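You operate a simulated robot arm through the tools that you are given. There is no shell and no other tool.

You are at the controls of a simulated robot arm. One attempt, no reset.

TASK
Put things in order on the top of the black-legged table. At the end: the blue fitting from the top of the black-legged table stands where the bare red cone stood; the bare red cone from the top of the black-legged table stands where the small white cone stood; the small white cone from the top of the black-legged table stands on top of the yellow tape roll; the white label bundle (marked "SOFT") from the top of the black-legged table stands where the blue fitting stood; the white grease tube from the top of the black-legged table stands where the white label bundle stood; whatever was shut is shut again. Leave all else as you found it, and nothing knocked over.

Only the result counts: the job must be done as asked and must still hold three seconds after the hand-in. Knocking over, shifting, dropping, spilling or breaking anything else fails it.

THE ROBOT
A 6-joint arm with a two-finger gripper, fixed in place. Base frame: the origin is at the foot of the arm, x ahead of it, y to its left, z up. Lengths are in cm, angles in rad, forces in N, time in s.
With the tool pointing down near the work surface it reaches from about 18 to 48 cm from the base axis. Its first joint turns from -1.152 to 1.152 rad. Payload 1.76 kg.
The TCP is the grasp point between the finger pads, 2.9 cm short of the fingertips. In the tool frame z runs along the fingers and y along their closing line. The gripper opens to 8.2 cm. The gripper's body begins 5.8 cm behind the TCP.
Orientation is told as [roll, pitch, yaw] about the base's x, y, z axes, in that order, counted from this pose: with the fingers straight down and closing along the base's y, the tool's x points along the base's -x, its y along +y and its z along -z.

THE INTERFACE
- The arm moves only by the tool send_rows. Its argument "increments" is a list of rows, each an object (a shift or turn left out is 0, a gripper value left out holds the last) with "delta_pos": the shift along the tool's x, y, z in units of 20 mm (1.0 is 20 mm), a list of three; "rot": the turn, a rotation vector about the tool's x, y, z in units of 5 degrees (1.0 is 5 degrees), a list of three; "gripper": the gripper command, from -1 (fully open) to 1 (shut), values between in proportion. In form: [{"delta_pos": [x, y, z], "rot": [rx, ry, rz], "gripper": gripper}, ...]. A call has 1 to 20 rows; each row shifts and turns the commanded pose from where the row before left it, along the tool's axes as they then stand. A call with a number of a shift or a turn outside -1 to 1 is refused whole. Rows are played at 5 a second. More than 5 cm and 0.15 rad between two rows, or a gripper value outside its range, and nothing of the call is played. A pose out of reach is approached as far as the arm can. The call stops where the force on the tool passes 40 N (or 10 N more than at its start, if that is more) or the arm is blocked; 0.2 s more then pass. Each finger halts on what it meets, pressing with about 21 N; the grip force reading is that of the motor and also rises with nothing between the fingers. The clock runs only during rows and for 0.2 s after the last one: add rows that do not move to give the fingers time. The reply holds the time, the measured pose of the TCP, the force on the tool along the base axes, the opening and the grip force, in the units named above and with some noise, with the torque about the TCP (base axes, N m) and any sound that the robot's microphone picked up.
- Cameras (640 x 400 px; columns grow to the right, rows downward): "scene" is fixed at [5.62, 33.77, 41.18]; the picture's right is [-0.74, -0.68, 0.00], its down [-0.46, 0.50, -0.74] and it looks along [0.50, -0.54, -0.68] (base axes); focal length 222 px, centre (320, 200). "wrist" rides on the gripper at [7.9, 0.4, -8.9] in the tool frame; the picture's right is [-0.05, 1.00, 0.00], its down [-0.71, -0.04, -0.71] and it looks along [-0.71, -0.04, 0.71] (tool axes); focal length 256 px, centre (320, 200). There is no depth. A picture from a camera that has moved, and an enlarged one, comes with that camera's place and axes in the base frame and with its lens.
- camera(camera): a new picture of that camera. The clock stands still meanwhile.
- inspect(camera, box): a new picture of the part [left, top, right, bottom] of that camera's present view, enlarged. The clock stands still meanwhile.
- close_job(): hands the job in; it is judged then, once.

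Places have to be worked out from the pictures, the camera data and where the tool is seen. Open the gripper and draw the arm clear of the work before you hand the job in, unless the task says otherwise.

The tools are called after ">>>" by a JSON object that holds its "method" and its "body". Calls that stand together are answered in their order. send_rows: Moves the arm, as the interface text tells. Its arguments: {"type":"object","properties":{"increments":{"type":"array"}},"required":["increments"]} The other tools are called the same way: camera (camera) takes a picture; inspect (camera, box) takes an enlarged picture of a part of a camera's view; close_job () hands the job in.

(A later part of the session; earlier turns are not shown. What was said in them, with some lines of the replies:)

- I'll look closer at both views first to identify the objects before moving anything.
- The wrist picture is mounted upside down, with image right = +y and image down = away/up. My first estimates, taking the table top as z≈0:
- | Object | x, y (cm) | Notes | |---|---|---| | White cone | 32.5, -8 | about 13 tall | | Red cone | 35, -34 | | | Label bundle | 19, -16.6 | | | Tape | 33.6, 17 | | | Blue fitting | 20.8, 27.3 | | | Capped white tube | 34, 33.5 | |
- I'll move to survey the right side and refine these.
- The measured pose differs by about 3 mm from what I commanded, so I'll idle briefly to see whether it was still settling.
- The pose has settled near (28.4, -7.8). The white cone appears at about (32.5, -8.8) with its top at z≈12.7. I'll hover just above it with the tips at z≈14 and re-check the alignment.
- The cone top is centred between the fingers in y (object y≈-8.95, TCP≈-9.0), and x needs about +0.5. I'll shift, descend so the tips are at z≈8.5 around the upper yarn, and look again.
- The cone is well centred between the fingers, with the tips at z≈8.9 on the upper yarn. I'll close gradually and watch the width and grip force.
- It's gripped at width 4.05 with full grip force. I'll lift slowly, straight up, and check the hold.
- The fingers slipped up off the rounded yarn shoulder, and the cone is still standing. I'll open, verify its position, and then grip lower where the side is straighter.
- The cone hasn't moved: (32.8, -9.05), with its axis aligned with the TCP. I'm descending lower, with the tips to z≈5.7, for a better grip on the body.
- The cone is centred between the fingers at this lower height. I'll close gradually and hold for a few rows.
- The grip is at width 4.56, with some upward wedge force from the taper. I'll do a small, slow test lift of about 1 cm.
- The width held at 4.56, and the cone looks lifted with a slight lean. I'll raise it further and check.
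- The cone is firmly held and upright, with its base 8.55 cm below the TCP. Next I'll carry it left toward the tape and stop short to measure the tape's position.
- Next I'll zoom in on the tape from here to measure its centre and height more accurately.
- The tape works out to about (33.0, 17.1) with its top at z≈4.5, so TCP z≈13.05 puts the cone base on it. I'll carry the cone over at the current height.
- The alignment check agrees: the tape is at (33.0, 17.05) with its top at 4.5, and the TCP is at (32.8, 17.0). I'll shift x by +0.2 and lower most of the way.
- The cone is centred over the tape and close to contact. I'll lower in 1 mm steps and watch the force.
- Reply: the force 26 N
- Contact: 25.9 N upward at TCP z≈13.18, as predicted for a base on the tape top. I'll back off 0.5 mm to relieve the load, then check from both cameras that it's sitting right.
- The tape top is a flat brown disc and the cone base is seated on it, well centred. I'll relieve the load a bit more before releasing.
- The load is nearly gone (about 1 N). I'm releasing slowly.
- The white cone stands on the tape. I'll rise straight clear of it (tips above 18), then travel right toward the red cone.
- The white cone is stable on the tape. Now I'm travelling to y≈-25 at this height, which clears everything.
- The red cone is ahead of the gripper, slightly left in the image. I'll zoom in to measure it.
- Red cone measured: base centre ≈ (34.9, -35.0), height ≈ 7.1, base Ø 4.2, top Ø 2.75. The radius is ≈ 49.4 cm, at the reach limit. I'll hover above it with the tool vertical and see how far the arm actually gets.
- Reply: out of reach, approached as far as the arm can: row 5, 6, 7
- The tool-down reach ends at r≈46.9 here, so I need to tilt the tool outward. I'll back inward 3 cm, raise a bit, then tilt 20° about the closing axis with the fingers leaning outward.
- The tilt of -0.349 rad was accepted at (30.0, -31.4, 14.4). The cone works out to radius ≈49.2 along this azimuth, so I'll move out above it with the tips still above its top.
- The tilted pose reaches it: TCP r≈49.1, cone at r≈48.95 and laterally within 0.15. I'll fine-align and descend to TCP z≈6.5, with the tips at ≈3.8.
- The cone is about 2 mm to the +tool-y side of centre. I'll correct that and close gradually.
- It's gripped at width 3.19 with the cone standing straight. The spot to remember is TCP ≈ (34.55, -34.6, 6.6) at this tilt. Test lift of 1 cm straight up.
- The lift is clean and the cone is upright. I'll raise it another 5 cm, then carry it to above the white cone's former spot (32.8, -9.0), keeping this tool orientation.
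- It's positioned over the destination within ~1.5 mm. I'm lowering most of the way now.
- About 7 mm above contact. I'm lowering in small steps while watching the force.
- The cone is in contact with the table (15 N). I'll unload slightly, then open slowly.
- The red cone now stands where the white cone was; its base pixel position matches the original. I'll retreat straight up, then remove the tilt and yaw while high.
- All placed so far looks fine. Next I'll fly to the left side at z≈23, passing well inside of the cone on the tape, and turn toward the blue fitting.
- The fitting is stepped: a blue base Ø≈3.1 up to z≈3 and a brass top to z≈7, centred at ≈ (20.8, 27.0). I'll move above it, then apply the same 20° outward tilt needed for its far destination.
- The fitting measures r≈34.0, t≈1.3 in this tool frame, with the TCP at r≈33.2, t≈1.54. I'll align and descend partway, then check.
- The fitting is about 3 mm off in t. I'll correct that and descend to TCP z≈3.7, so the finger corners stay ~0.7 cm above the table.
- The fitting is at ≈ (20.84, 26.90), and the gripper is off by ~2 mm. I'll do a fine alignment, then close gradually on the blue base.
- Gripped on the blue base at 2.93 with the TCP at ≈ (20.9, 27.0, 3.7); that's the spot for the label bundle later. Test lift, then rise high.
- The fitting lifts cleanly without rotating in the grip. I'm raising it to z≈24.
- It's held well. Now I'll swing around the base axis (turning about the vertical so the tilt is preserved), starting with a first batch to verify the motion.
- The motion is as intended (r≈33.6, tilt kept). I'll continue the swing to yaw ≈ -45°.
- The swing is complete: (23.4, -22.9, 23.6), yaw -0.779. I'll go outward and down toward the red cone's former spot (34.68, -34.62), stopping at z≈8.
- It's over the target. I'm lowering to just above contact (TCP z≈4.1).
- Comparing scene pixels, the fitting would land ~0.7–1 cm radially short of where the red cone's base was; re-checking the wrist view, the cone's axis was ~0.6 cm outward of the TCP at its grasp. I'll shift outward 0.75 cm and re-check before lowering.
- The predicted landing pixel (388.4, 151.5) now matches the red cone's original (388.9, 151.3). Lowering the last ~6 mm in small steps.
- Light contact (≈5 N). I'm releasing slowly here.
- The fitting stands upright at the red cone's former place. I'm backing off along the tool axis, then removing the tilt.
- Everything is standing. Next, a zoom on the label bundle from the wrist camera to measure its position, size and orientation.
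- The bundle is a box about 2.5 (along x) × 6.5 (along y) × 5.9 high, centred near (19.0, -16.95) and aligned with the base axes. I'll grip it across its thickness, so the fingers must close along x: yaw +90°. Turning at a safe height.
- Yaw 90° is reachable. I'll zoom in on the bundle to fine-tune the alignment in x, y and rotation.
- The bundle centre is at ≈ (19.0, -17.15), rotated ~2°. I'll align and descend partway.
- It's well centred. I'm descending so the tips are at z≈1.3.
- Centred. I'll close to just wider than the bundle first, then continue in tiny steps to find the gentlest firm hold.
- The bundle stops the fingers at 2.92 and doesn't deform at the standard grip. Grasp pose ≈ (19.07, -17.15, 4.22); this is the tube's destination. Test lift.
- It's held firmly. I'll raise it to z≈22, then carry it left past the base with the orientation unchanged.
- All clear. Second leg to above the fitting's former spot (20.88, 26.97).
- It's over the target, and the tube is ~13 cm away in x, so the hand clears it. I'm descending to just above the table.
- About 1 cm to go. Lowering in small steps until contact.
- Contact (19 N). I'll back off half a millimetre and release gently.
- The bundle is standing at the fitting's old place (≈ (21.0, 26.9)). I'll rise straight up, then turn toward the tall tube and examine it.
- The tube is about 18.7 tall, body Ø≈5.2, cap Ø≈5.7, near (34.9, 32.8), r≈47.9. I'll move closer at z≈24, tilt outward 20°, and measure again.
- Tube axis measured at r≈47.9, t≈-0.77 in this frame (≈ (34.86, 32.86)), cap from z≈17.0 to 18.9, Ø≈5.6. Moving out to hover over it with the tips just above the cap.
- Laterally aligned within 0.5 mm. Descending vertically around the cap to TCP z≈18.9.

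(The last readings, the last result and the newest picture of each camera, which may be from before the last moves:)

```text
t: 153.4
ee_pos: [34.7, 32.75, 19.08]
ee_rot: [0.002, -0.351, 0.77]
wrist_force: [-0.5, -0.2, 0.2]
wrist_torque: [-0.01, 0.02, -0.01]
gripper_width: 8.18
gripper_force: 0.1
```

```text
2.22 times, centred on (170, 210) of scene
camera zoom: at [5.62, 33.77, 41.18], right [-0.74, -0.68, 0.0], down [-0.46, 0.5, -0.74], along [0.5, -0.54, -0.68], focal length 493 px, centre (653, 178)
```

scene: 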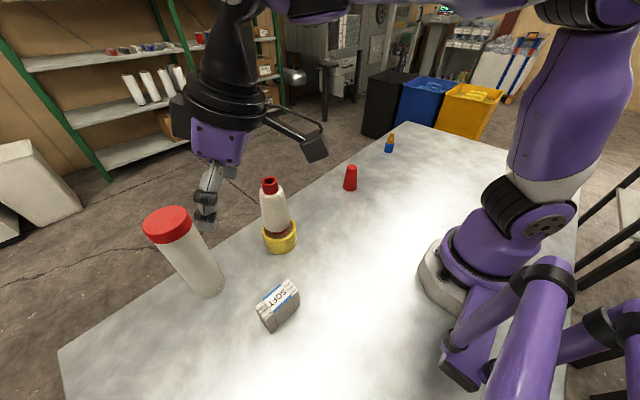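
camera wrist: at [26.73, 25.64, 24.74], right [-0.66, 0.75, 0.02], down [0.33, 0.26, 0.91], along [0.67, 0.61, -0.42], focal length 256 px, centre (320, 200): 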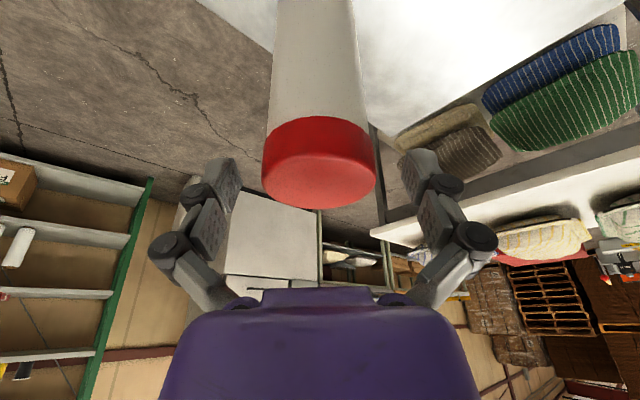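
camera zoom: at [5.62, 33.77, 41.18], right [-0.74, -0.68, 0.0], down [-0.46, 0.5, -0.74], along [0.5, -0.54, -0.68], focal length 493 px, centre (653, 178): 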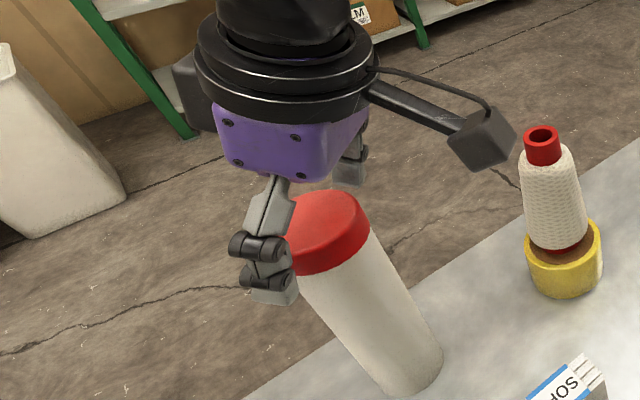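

Centred on the cap. I'll close slowly, then do a very small test lift to check the tube comes up with its cap.

>>> {"method": "send_rows", "body": {"increments": [{"gripper": -0.7}, {"gripper": -0.5}, {"gripper": -0.42}, {"gripper": -0.38}, {"gripper": -0.34}, {"gripper": -0.3}, {"gripper": -0.2}, {"gripper": -0.1}, {"gripper": -0.1}]}}

>>> {"method": "camera", "body": {"camera": "wrist"}}

>>> {"method": "inspect", "body": {"camera": "scene", "box": [120, 180, 240, 310]}}

```text
t: 155.4
ee_pos: [34.65, 32.78, 19.19]
ee_rot: [0.001, -0.351, 0.77]
wrist_force: [-0.7, -1.3, 3.9]
wrist_torque: [-0.12, 0.13, 0.0]
gripper_width: 5.44
gripper_force: 20.5
```

```text
taken
camera wrist: at [26.73, 25.65, 24.75], right [-0.66, 0.75, 0.02], down [0.33, 0.26, 0.91], along [0.67, 0.61, -0.42], focal length 256 px, centre (320, 200)
```

wrist: 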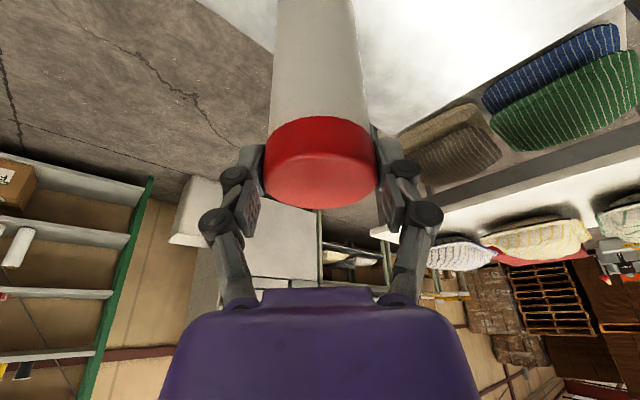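

```text
3.08 times, centred on (180, 245) of scene
camera zoom: at [5.62, 33.77, 41.18], right [-0.74, -0.68, 0.0], down [-0.46, 0.5, -0.74], along [0.5, -0.54, -0.68], focal length 682 px, centre (751, 62)
```

zoom: 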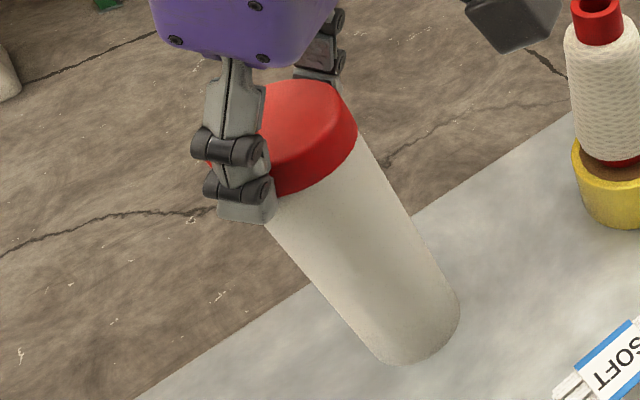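

Gripped at 5.44. Test lift of ~6 mm.

>>> {"method": "send_rows", "body": {"increments": [{"delta_pos": [-0.017, 0, -0.047], "gripper": 0.1}, {"delta_pos": [-0.017, 0, -0.047]}, {"delta_pos": [-0.017, 0, -0.047]}, {"delta_pos": [-0.017, 0, -0.047]}, {"delta_pos": [-0.017, 0, -0.047]}, {"delta_pos": [-0.017, 0, -0.047]}, {"delta_pos": [0, 0, 0]}]}}

>>> {"method": "inspect", "body": {"camera": "scene", "box": [120, 180, 240, 310]}}

>>> {"method": "camera", "body": {"camera": "wrist"}}

```text
t: 157.0
ee_pos: [34.53, 32.63, 19.44]
ee_rot: [0.004, -0.35, 0.772]
wrist_force: [0.2, 0.3, -3.7]
wrist_torque: [0.01, 0.0, -0.02]
gripper_width: 5.44
gripper_force: 21.1
```

```text
3.08 times, centred on (180, 245) of scene
camera zoom: at [5.62, 33.78, 41.18], right [-0.74, -0.68, 0.0], down [-0.46, 0.5, -0.74], along [0.5, -0.54, -0.68], focal length 682 px, centre (751, 62)
```

zoom: 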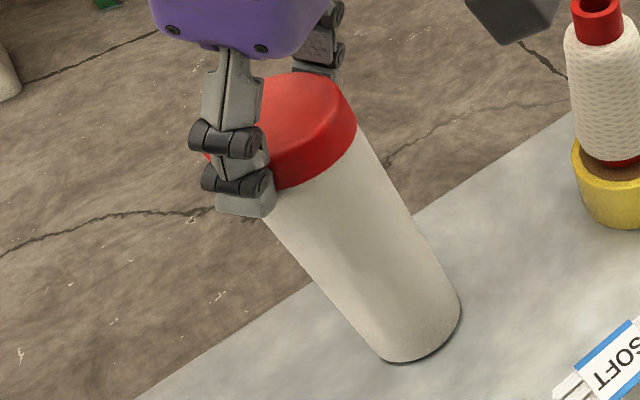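

```text
taken
camera wrist: at [26.68, 25.54, 25.15], right [-0.66, 0.75, 0.02], down [0.33, 0.27, 0.91], along [0.67, 0.61, -0.42], focal length 256 px, centre (320, 200)
```

wrist: 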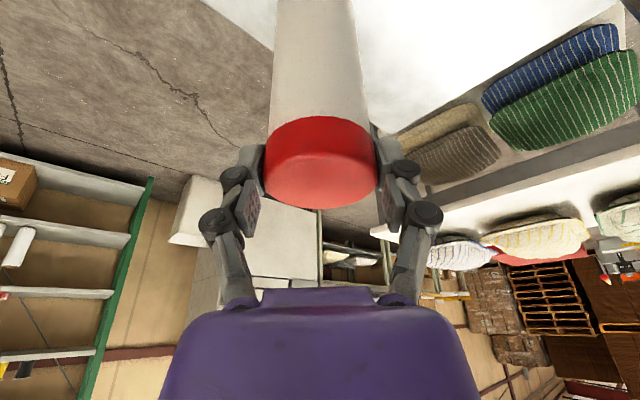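

The whole tube comes up with its cap (≈3.7 N weight) and hangs straight. I'll raise it and bring it inward, lifting the bottom above the bundle's height before passing near it.

>>> {"method": "send_rows", "body": {"increments": [{"delta_pos": [-0.06, 0, -0.17]}, {"delta_pos": [-0.12, 0, -0.33]}, {"delta_pos": [-0.12, 0, -0.33]}, {"delta_pos": [-0.06, 0, -0.16]}, {"delta_pos": [0.222, 0, -0.316]}, {"delta_pos": [0.444, 0, -0.632]}, {"delta_pos": [0.444, 0, -0.632]}, {"delta_pos": [0.444, 0, -0.632]}, {"delta_pos": [0.444, 0, -0.632]}, {"delta_pos": [0.444, 0, -0.632]}, {"delta_pos": [0.222, 0, -0.316]}, {"delta_pos": [0, 0, 0]}, {"delta_pos": [0, 0, 0]}]}}

>>> {"method": "camera", "body": {"camera": "wrist"}}

>>> {"method": "camera", "body": {"camera": "scene"}}

```text
t: 159.8
ee_pos: [29.0, 27.28, 26.83]
ee_rot: [0.001, -0.35, 0.772]
wrist_force: [0.3, -0.1, -4.9]
wrist_torque: [0.0, 0.04, 0.03]
gripper_width: 5.44
gripper_force: 20.7
```

```text
taken
camera wrist: at [21.16, 20.21, 32.44], right [-0.66, 0.75, 0.02], down [0.33, 0.27, 0.91], along [0.67, 0.61, -0.42], focal length 256 px, centre (320, 200)
```

wrist: 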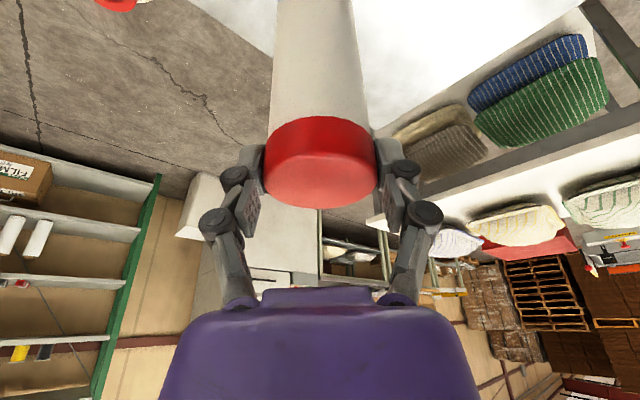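

```text
taken
```

scene: 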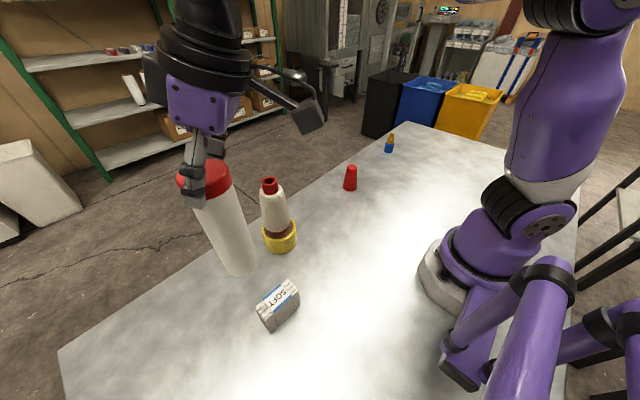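

Stable. Moving inward to r≈27 with the tube bottom at ~8 cm, clear of the bundle (5.9) and well away from the cone on the tape.

>>> {"method": "send_rows", "body": {"increments": [{"delta_pos": [0.3, 0, -0.13]}, {"delta_pos": [0.6, 0, -0.26]}, {"delta_pos": [0.66, 0, -0.27]}, {"delta_pos": [0.66, 0, -0.27]}, {"delta_pos": [0.66, 0, -0.27]}, {"delta_pos": [0.66, 0, -0.27]}, {"delta_pos": [0.66, 0, -0.27]}, {"delta_pos": [0.66, 0, -0.27]}, {"delta_pos": [0.6, 0, -0.22]}, {"delta_pos": [0.3, 0, -0.13]}, {"delta_pos": [0, 0, 0]}, {"delta_pos": [0, 0, 0]}]}}

>>> {"method": "camera", "body": {"camera": "scene"}}

```text
t: 162.4
ee_pos: [20.33, 18.58, 27.32]
ee_rot: [0.002, -0.352, 0.771]
wrist_force: [-0.6, 0.4, -3.2]
wrist_torque: [-0.03, 0.0, 0.0]
gripper_width: 5.44
gripper_force: 20.5
```

```text
taken
```

scene: 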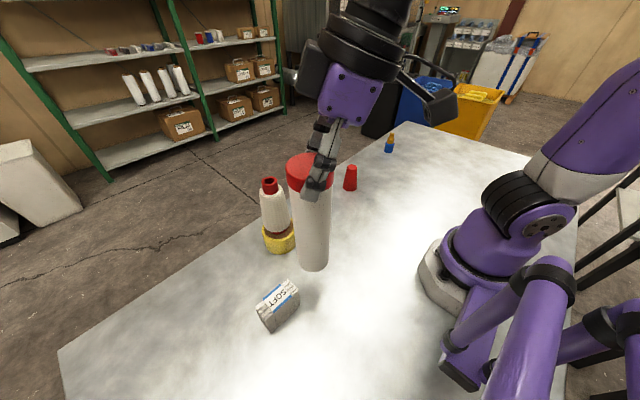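

Now swinging around the base axis toward the bundle's former place, keeping r≈27.5 and the tilt.

>>> {"method": "send_rows", "body": {"increments": [{"delta_pos": [0.009, -0.36, -0.003], "rot": [0.103, 0, 0.282]}, {"delta_pos": [0.018, -0.72, -0.006], "rot": [0.205, 0, 0.564]}, {"delta_pos": [0.018, -0.72, -0.006], "rot": [0.205, 0, 0.564]}, {"delta_pos": [0.018, -0.72, -0.006], "rot": [0.205, 0, 0.564]}, {"delta_pos": [0.018, -0.72, -0.006], "rot": [0.205, 0, 0.564]}, {"delta_pos": [0.018, -0.72, -0.006], "rot": [0.205, 0, 0.564]}, {"delta_pos": [0.018, -0.72, -0.006], "rot": [0.205, 0, 0.564]}, {"delta_pos": [0.018, -0.72, -0.006], "rot": [0.205, 0, 0.564]}, {"delta_pos": [0.018, -0.72, -0.006], "rot": [0.205, 0, 0.564]}, {"delta_pos": [0.018, -0.72, -0.006], "rot": [0.205, 0, 0.564]}, {"delta_pos": [0.018, -0.72, -0.006], "rot": [0.205, 0, 0.564]}, {"delta_pos": [0.018, -0.72, -0.006], "rot": [0.205, 0, 0.564]}, {"delta_pos": [0.018, -0.72, -0.006], "rot": [0.205, 0, 0.564]}, {"delta_pos": [0.018, -0.72, -0.006], "rot": [0.205, 0, 0.564]}, {"delta_pos": [0, 0, 0]}]}}

>>> {"method": "send_rows", "body": {"increments": [{"delta_pos": [0.018, -0.72, -0.006], "rot": [0.205, 0, 0.564]}, {"delta_pos": [0.018, -0.72, -0.006], "rot": [0.205, 0, 0.564]}, {"delta_pos": [0.018, -0.72, -0.006], "rot": [0.205, 0, 0.564]}, {"delta_pos": [0.018, -0.72, -0.006], "rot": [0.205, 0, 0.564]}, {"delta_pos": [0.018, -0.72, -0.006], "rot": [0.205, 0, 0.564]}, {"delta_pos": [0.018, -0.72, -0.006], "rot": [0.205, 0, 0.564]}, {"delta_pos": [0.018, -0.72, -0.006], "rot": [0.205, 0, 0.564]}, {"delta_pos": [0.018, -0.72, -0.006], "rot": [0.205, 0, 0.564]}, {"delta_pos": [0.018, -0.72, -0.006], "rot": [0.205, 0, 0.564]}, {"delta_pos": [0.018, -0.72, -0.006], "rot": [0.205, 0, 0.564]}, {"delta_pos": [0.018, -0.72, -0.006], "rot": [0.205, 0, 0.564]}, {"delta_pos": [0.018, -0.72, -0.006], "rot": [0.205, 0, 0.564]}, {"delta_pos": [0.018, -0.72, -0.006], "rot": [0.205, 0, 0.564]}, {"delta_pos": [0.018, -0.72, -0.006], "rot": [0.205, 0, 0.564]}, {"delta_pos": [0, 0, 0]}, {"delta_pos": [0, 0, 0]}]}}

>>> {"method": "camera", "body": {"camera": "scene"}}

>>> {"method": "camera", "body": {"camera": "wrist"}}

```text
t: 165.6
ee_pos: [28.02, 1.39, 27.38]
ee_rot: [0.003, -0.348, 0.064]
wrist_force: [0.2, 0.4, -4.4]
wrist_torque: [0.01, 0.01, -0.01]
gripper_width: 5.44
gripper_force: 20.7
```

```text
t: 169.0
ee_pos: [22.14, -17.83, 27.22]
ee_rot: [0.005, -0.346, -0.667]
wrist_force: [0.3, 0.8, -3.5]
wrist_torque: [0.03, -0.01, 0.03]
gripper_width: 5.43
gripper_force: 21.0
```

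```text
taken
```

scene: 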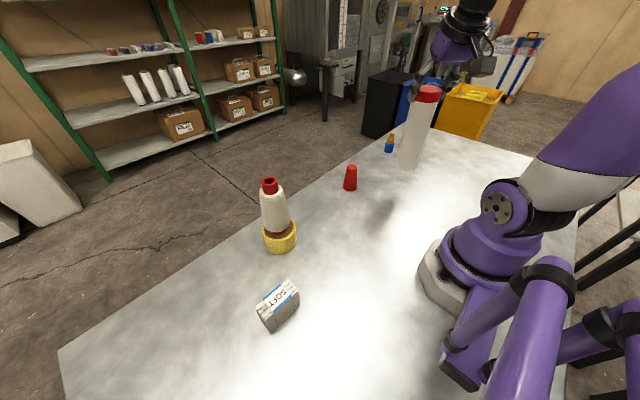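

```text
taken
camera wrist: at [14.05, -10.95, 32.91], right [0.66, 0.75, 0.02], down [0.31, -0.3, 0.9], along [0.69, -0.59, -0.43], focal length 256 px, centre (320, 200)
```

wrist: 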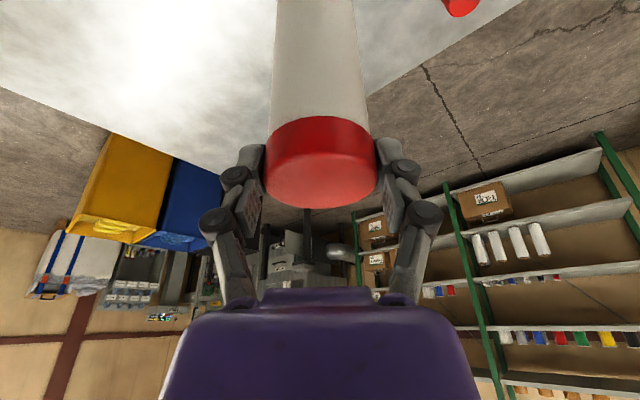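

The tube hangs straight at (22.1, -17.8). The target in this frame needs a 3.1 cm inward and 1.45 cm sideways move; doing that at height first.

>>> {"method": "send_rows", "body": {"increments": [{"delta_pos": [0.25, -0.12, -0.09]}, {"delta_pos": [0.4, -0.2, -0.146]}, {"delta_pos": [0.4, -0.2, -0.146]}, {"delta_pos": [0.27, -0.135, -0.099]}, {"delta_pos": [0.14, -0.07, -0.05]}, {"delta_pos": [0, 0, 0]}, {"delta_pos": [0, 0, 0]}]}}

>>> {"method": "camera", "body": {"camera": "scene"}}

```text
t: 170.6
ee_pos: [18.69, -16.88, 27.19]
ee_rot: [0.006, -0.345, -0.668]
wrist_force: [0.1, 0.6, -4.2]
wrist_torque: [-0.01, 0.01, 0.01]
gripper_width: 5.43
gripper_force: 20.7
```

```text
taken
```

scene: 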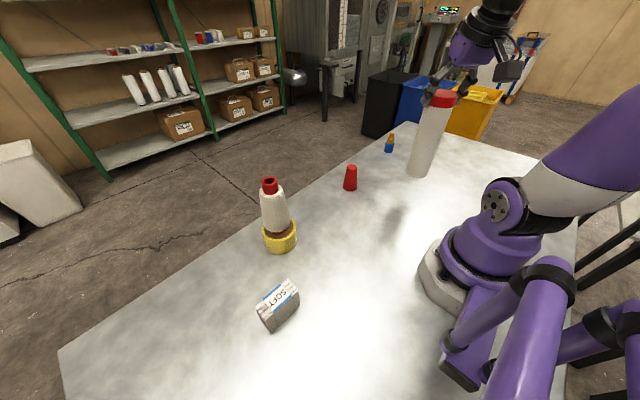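

Within a couple of mm of the target. Lowering to ~1.5 cm above the table with a small outward correction.

>>> {"method": "send_rows", "body": {"increments": [{"delta_pos": [0.07, -0.01, 0.2]}, {"delta_pos": [0.14, -0.01, 0.42]}, {"delta_pos": [0.14, -0.01, 0.42]}, {"delta_pos": [0.14, 0, 0.42]}, {"delta_pos": [0.14, 0, 0.42]}, {"delta_pos": [0.14, 0, 0.42]}, {"delta_pos": [0.14, 0, 0.42]}, {"delta_pos": [0.1, 0, 0.3]}, {"delta_pos": [0, 0, 0]}, {"delta_pos": [0, 0, 0]}]}}

>>> {"method": "inspect", "body": {"camera": "scene", "box": [350, 70, 490, 210]}}

>>> {"method": "camera", "body": {"camera": "wrist"}}

```text
t: 172.8
ee_pos: [18.72, -16.72, 20.82]
ee_rot: [0.004, -0.344, -0.668]
wrist_force: [0.1, -0.7, -4.4]
wrist_torque: [0.01, 0.01, -0.02]
gripper_width: 5.44
gripper_force: 20.7
```

```text
2.86 times, centred on (420, 140) of scene
camera zoom: at [5.62, 33.77, 41.18], right [-0.74, -0.68, 0.0], down [-0.46, 0.5, -0.74], along [0.5, -0.54, -0.68], focal length 633 px, centre (34, 371)
```

zoom: 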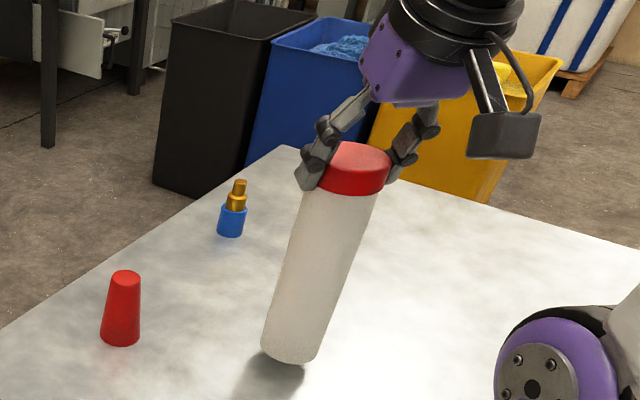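

```text
taken
camera wrist: at [10.73, -9.97, 26.5], right [0.66, 0.75, 0.02], down [0.31, -0.3, 0.9], along [0.69, -0.59, -0.43], focal length 256 px, centre (320, 200)
```

wrist: 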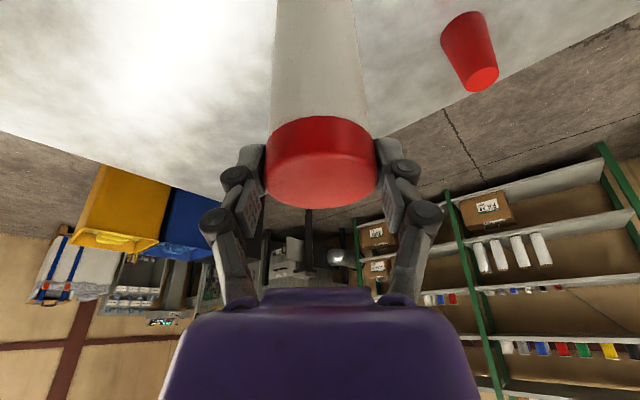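

>>> {"method": "inspect", "body": {"camera": "scene", "box": [385, 165, 435, 210]}}

```text
8.89 times, centred on (410, 188) of scene
camera zoom: at [5.62, 33.77, 41.18], right [-0.74, -0.68, 0.0], down [-0.46, 0.5, -0.74], along [0.5, -0.54, -0.68], focal length 1971 px, centre (-480, 311)
```

zoom: 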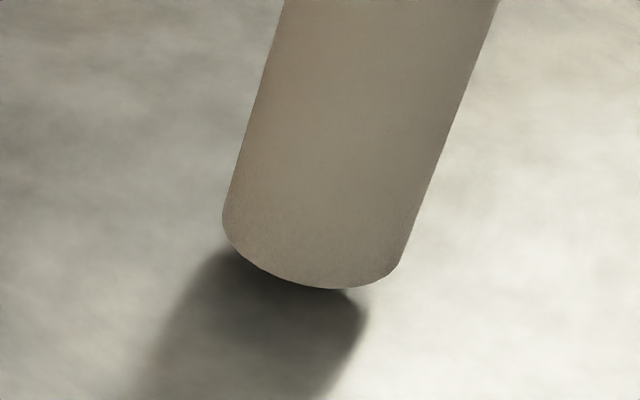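

Predicted landing matches the bundle's original footprint centre to within ~2 mm. Lowering straight down to near contact.

>>> {"method": "send_rows", "body": {"increments": [{"delta_pos": [0.068, 0, 0.188]}, {"delta_pos": [0.068, 0, 0.188]}, {"delta_pos": [0.068, 0, 0.188]}, {"delta_pos": [0, 0, 0]}, {"delta_pos": [0, 0, 0]}]}}

>>> {"method": "send_rows", "body": {"increments": [{"delta_pos": [0.017, 0, 0.047]}, {"delta_pos": [0.017, 0, 0.047]}, {"delta_pos": [0, 0, 0]}, {"delta_pos": [0, 0, 0]}]}}

```text
t: 174.0
ee_pos: [18.8, -16.81, 19.61]
ee_rot: [0.006, -0.345, -0.668]
wrist_force: [-0.4, 0.5, -3.1]
wrist_torque: [-0.03, 0.0, 0.03]
gripper_width: 5.42
gripper_force: 21.2
```

```text
t: 175.0
ee_pos: [18.88, -16.91, 19.42]
ee_rot: [0.005, -0.345, -0.669]
wrist_force: [0.5, 0.8, -3.7]
wrist_torque: [0.01, 0.04, 0.05]
gripper_width: 5.41
gripper_force: 20.9
```

>>> {"method": "send_rows", "body": {"increments": [{"delta_pos": [0.017, 0, 0.047]}, {"delta_pos": [0, 0, 0]}, {"delta_pos": [0, 0, 0]}]}}

>>> {"method": "send_rows", "body": {"increments": [{"delta_pos": [0.017, 0, 0.047]}, {"delta_pos": [0, 0, 0]}, {"delta_pos": [0, 0, 0]}]}}

>>> {"method": "inspect", "body": {"camera": "scene", "box": [385, 165, 435, 210]}}

```text
t: 175.8
ee_pos: [18.86, -17.02, 19.15]
ee_rot: [0.004, -0.345, -0.667]
wrist_force: [0.6, -0.4, -3.9]
wrist_torque: [0.03, -0.02, 0.01]
gripper_width: 5.42
gripper_force: 20.7
```

```text
t: 176.6
ee_pos: [18.79, -16.86, 19.17]
ee_rot: [0.004, -0.346, -0.67]
wrist_force: [0.0, -0.3, -3.4]
wrist_torque: [-0.02, 0.03, 0.02]
gripper_width: 5.42
gripper_force: 20.9
```

```text
8.89 times, centred on (410, 188) of scene
camera zoom: at [5.62, 33.77, 41.18], right [-0.74, -0.68, 0.0], down [-0.46, 0.5, -0.74], along [0.5, -0.54, -0.68], focal length 1971 px, centre (-480, 311)
```

zoom: 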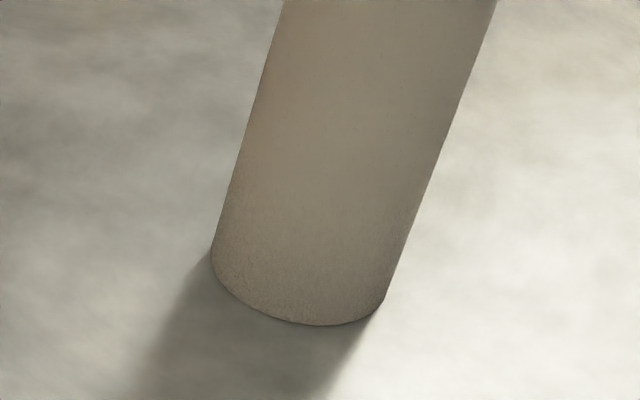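

Almost touching. Continuing in sub-millimetre steps.

>>> {"method": "send_rows", "body": {"increments": [{"delta_pos": [0.009, 0, 0.024]}, {"delta_pos": [0, 0, 0]}, {"delta_pos": [0, 0, 0]}]}}

>>> {"method": "send_rows", "body": {"increments": [{"delta_pos": [0.009, 0, 0.024]}, {"delta_pos": [0, 0, 0]}, {"delta_pos": [0, 0, 0]}]}}

```text
t: 177.4
ee_pos: [18.74, -16.9, 19.18]
ee_rot: [0.004, -0.346, -0.669]
wrist_force: [-2.5, 0.6, 4.4]
wrist_torque: [0.22, 0.1, 0.01]
gripper_width: 5.44
gripper_force: 21.0
```

```text
t: 178.2
ee_pos: [18.79, -17.03, 19.06]
ee_rot: [0.005, -0.347, -0.67]
wrist_force: [-0.1, -2.6, 13.1]
wrist_torque: [-0.15, -0.22, -0.09]
gripper_width: 5.39
gripper_force: 20.6
```

Seated on the table (≈13 N). I'll ease off slightly and open slowly.

>>> {"method": "send_rows", "body": {"increments": [{"delta_pos": [-0.008, 0, -0.02]}, {"delta_pos": [0, 0, 0]}, {"delta_pos": [0, 0, 0]}]}}

>>> {"method": "send_rows", "body": {"increments": [{"gripper": -0.1}, {"gripper": -0.25}, {"gripper": -0.31}, {"gripper": -0.34}, {"gripper": -0.38}, {"gripper": -0.45}, {"gripper": -0.6}, {"gripper": -0.8}, {"gripper": -1}, {"gripper": -1}]}}

>>> {"method": "camera", "body": {"camera": "wrist"}}

>>> {"method": "inspect", "body": {"camera": "scene", "box": [350, 70, 490, 210]}}

```text
t: 179.0
ee_pos: [18.77, -17.04, 19.05]
ee_rot: [0.004, -0.345, -0.668]
wrist_force: [0.3, -2.7, 11.6]
wrist_torque: [-0.17, -0.16, -0.08]
gripper_width: 5.39
gripper_force: 21.2
```

```text
t: 181.2
ee_pos: [18.88, -16.82, 19.01]
ee_rot: [0.004, -0.345, -0.668]
wrist_force: [-0.5, -0.9, 0.3]
wrist_torque: [-0.01, -0.01, -0.01]
gripper_width: 8.23
gripper_force: 0.1
```

```text
taken
camera wrist: at [10.77, -10.14, 24.74], right [0.66, 0.75, 0.02], down [0.31, -0.3, 0.9], along [0.69, -0.59, -0.43], focal length 256 px, centre (320, 200)
```

wrist: 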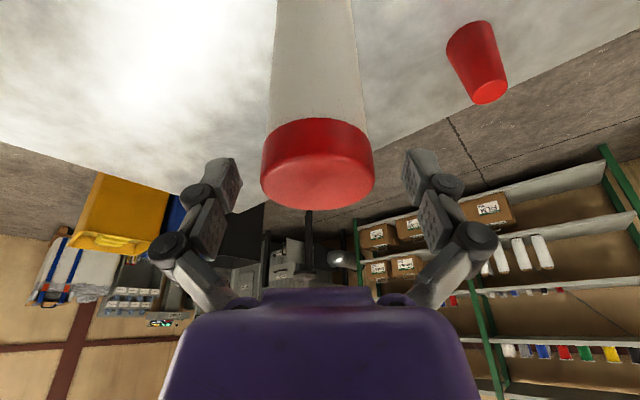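

```text
2.86 times, centred on (420, 140) of scene
camera zoom: at [5.62, 33.77, 41.18], right [-0.74, -0.68, 0.0], down [-0.46, 0.5, -0.74], along [0.5, -0.54, -0.68], focal length 633 px, centre (34, 371)
```

zoom: 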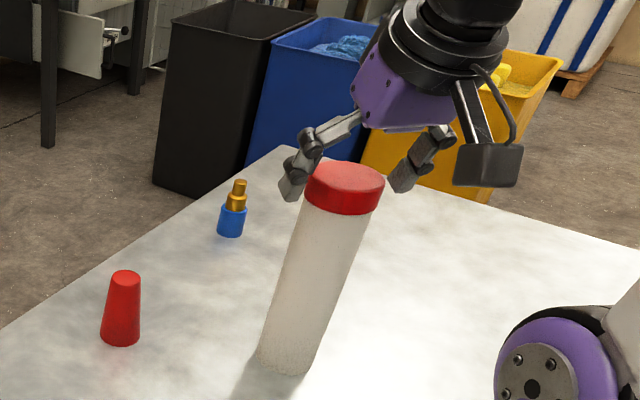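

The tube is standing free. Retreating straight up off the cap.

>>> {"method": "send_rows", "body": {"increments": [{"delta_pos": [-0.07, 0, -0.2]}, {"delta_pos": [-0.17, 0, -0.47]}, {"delta_pos": [-0.27, 0, -0.75]}, {"delta_pos": [-0.27, 0, -0.75]}, {"delta_pos": [-0.27, 0, -0.75]}, {"delta_pos": [-0.27, 0, -0.75]}, {"delta_pos": [-0.27, 0, -0.75]}, {"delta_pos": [0, 0, 0]}, {"delta_pos": [0, 0, 0]}]}}

>>> {"method": "camera", "body": {"camera": "scene"}}

>>> {"method": "camera", "body": {"camera": "wrist"}}

```text
t: 183.2
ee_pos: [18.97, -16.92, 28.58]
ee_rot: [0.005, -0.346, -0.669]
wrist_force: [-0.1, -0.5, 0.1]
wrist_torque: [0.0, -0.04, -0.03]
gripper_width: 8.2
gripper_force: 0.2
```

```text
taken
```

scene: 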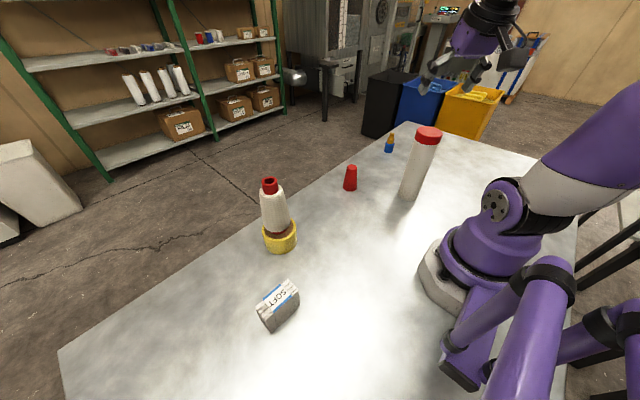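

```text
taken
camera wrist: at [10.83, -10.23, 34.29], right [0.66, 0.75, 0.02], down [0.31, -0.3, 0.9], along [0.69, -0.59, -0.43], focal length 256 px, centre (320, 200)
```

wrist: 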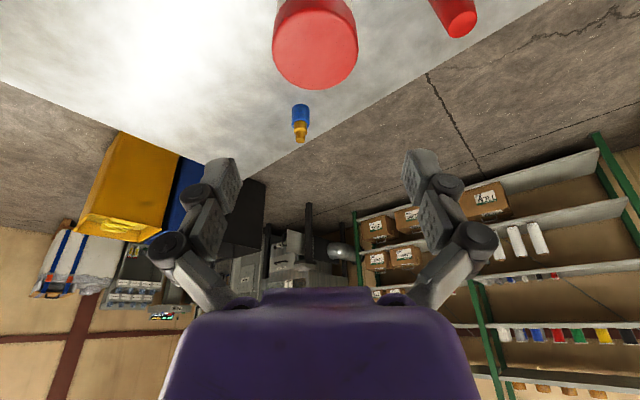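

All five are placed. I'll check final footprints against the initial views before parking.

>>> {"method": "inspect", "body": {"camera": "scene", "box": [320, 120, 440, 210]}}

>>> {"method": "inspect", "body": {"camera": "scene", "box": [230, 170, 330, 340]}}

>>> {"method": "inspect", "body": {"camera": "scene", "box": [250, 275, 310, 335]}}

>>> {"method": "inspect", "body": {"camera": "scene", "box": [385, 165, 435, 210]}}

```text
4.44 times, centred on (380, 165) of scene
camera zoom: at [5.62, 33.77, 41.18], right [-0.74, -0.68, 0.0], down [-0.46, 0.5, -0.74], along [0.5, -0.54, -0.68], focal length 985 px, centre (53, 356)
```

zoom: 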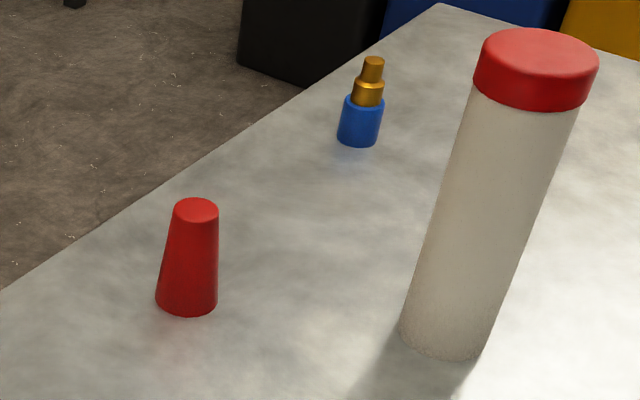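

```text
2.35 times, centred on (280, 255) of scene
camera zoom: at [5.62, 33.77, 41.18], right [-0.74, -0.68, 0.0], down [-0.46, 0.5, -0.74], along [0.5, -0.54, -0.68], focal length 522 px, centre (414, 71)
```

zoom: 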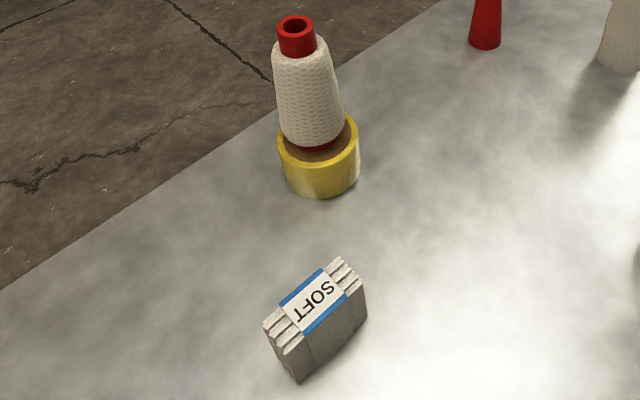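

```text
6.67 times, centred on (280, 305) of scene
camera zoom: at [5.62, 33.77, 41.18], right [-0.74, -0.68, 0.0], down [-0.46, 0.5, -0.74], along [0.5, -0.54, -0.68], focal length 1478 px, centre (587, -500)
```

zoom: 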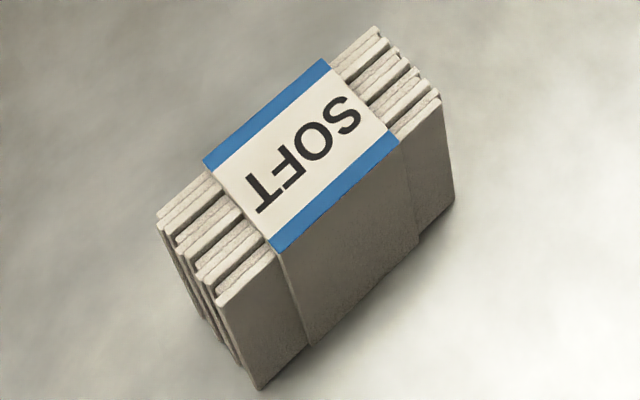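

```text
8.89 times, centred on (410, 188) of scene
camera zoom: at [5.62, 33.77, 41.18], right [-0.74, -0.68, 0.0], down [-0.46, 0.5, -0.74], along [0.5, -0.54, -0.68], focal length 1971 px, centre (-480, 311)
```

zoom: 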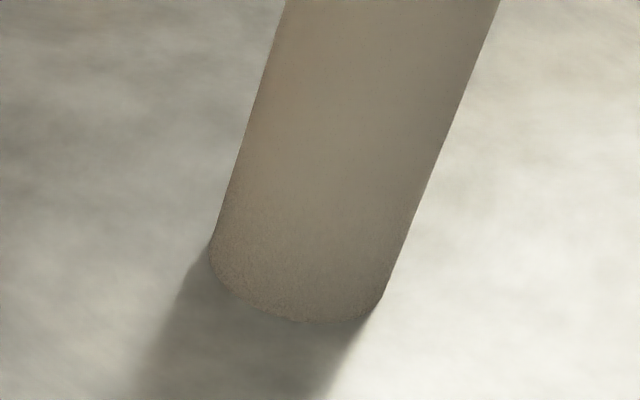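

Footprints all match the original spots to within ~5 mm, and everything stands upright. I'll remove the tilt and park the arm high in the middle, clear of all objects.

>>> {"method": "send_rows", "body": {"increments": [{"delta_pos": [0, 0, -0.4], "gripper": -1}, {"rot": [0, 1, 0]}, {"rot": [0, 1, 0]}, {"rot": [0, 1, 0]}, {"rot": [0, 1, 0]}, {"delta_pos": [0, 0.8, 0]}, {"delta_pos": [0, 0.9, 0]}, {"delta_pos": [0, 0.9, 0]}, {"delta_pos": [0, 0.9, 0]}, {"delta_pos": [0, 0.9, 0]}, {"delta_pos": [0, 0.9, 0]}, {"delta_pos": [0, 0.9, 0]}, {"delta_pos": [0, 0.8, 0]}, {"delta_pos": [0, 0.4, 0]}, {"delta_pos": [0, 0, 0]}, {"delta_pos": [0, 0, 0]}]}}

>>> {"method": "camera", "body": {"camera": "scene"}}

>>> {"method": "camera", "body": {"camera": "wrist"}}

```text
t: 186.6
ee_pos: [27.74, -5.22, 29.25]
ee_rot: [0.004, 0.003, -0.667]
wrist_force: [0.1, 0.4, 0.6]
wrist_torque: [-0.01, 0.01, 0.02]
gripper_width: 8.19
gripper_force: 0.1
out of reach, approached as far as the arm can: row 4
```

```text
taken
```

scene: 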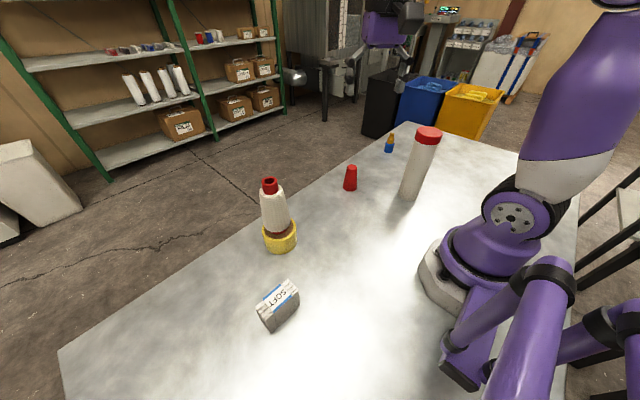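

```text
taken
camera wrist: at [21.7, -0.05, 38.23], right [0.66, 0.75, 0.0], down [0.53, -0.47, 0.7], along [0.53, -0.46, -0.71], focal length 256 px, centre (320, 200)
```

wrist: 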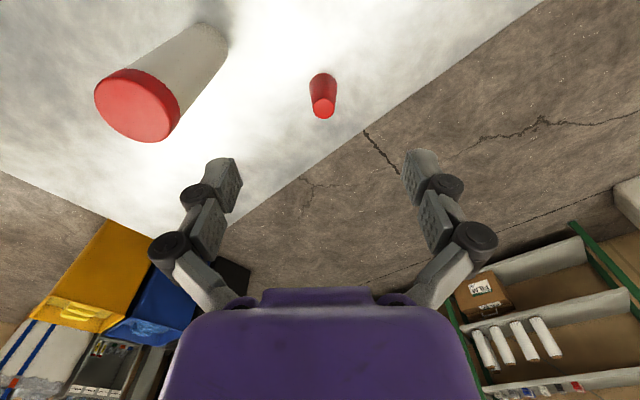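

Everything is upright and in its assigned place, the gripper is open and empty, and the arm is parked at z≈29, clear of all objects. Handing in the job.

>>> {"method": "close_job", "body": {}}

```text
The job is handed in.
```

The job is handed in, with all five items moved as asked. In the last pictures everything was standing upright.

| Item | Where it stands now | Offset from the original spot (from the pictures) |
|---|---|---|
| Small white cone | On top of the yellow tape roll, roughly centred | – |
| Bare red cone | Where the white cone stood | about 4 mm |
| Blue fitting | Where the red cone stood | about 5 mm |
| White label bundle ("SOFT") | Where the blue fitting stood | about 2 mm |
| White grease tube | Where the label bundle stood | about 5 mm |

- **First grasp of the white cone:** the fingers slipped off the rounded top of the yarn. The cone did not tip or move, and a lower grip held.
- **Grease tube:** I took "white grease tube" to mean the tall white tube with the red cap. I carried it by its cap, which stayed on. I opened nothing, so nothing needed shutting again.
- **Label bundle:** it did not deform under the normal grip force.

The gripper is open and empty. The arm is parked about 29 cm above the table, clear of everything.
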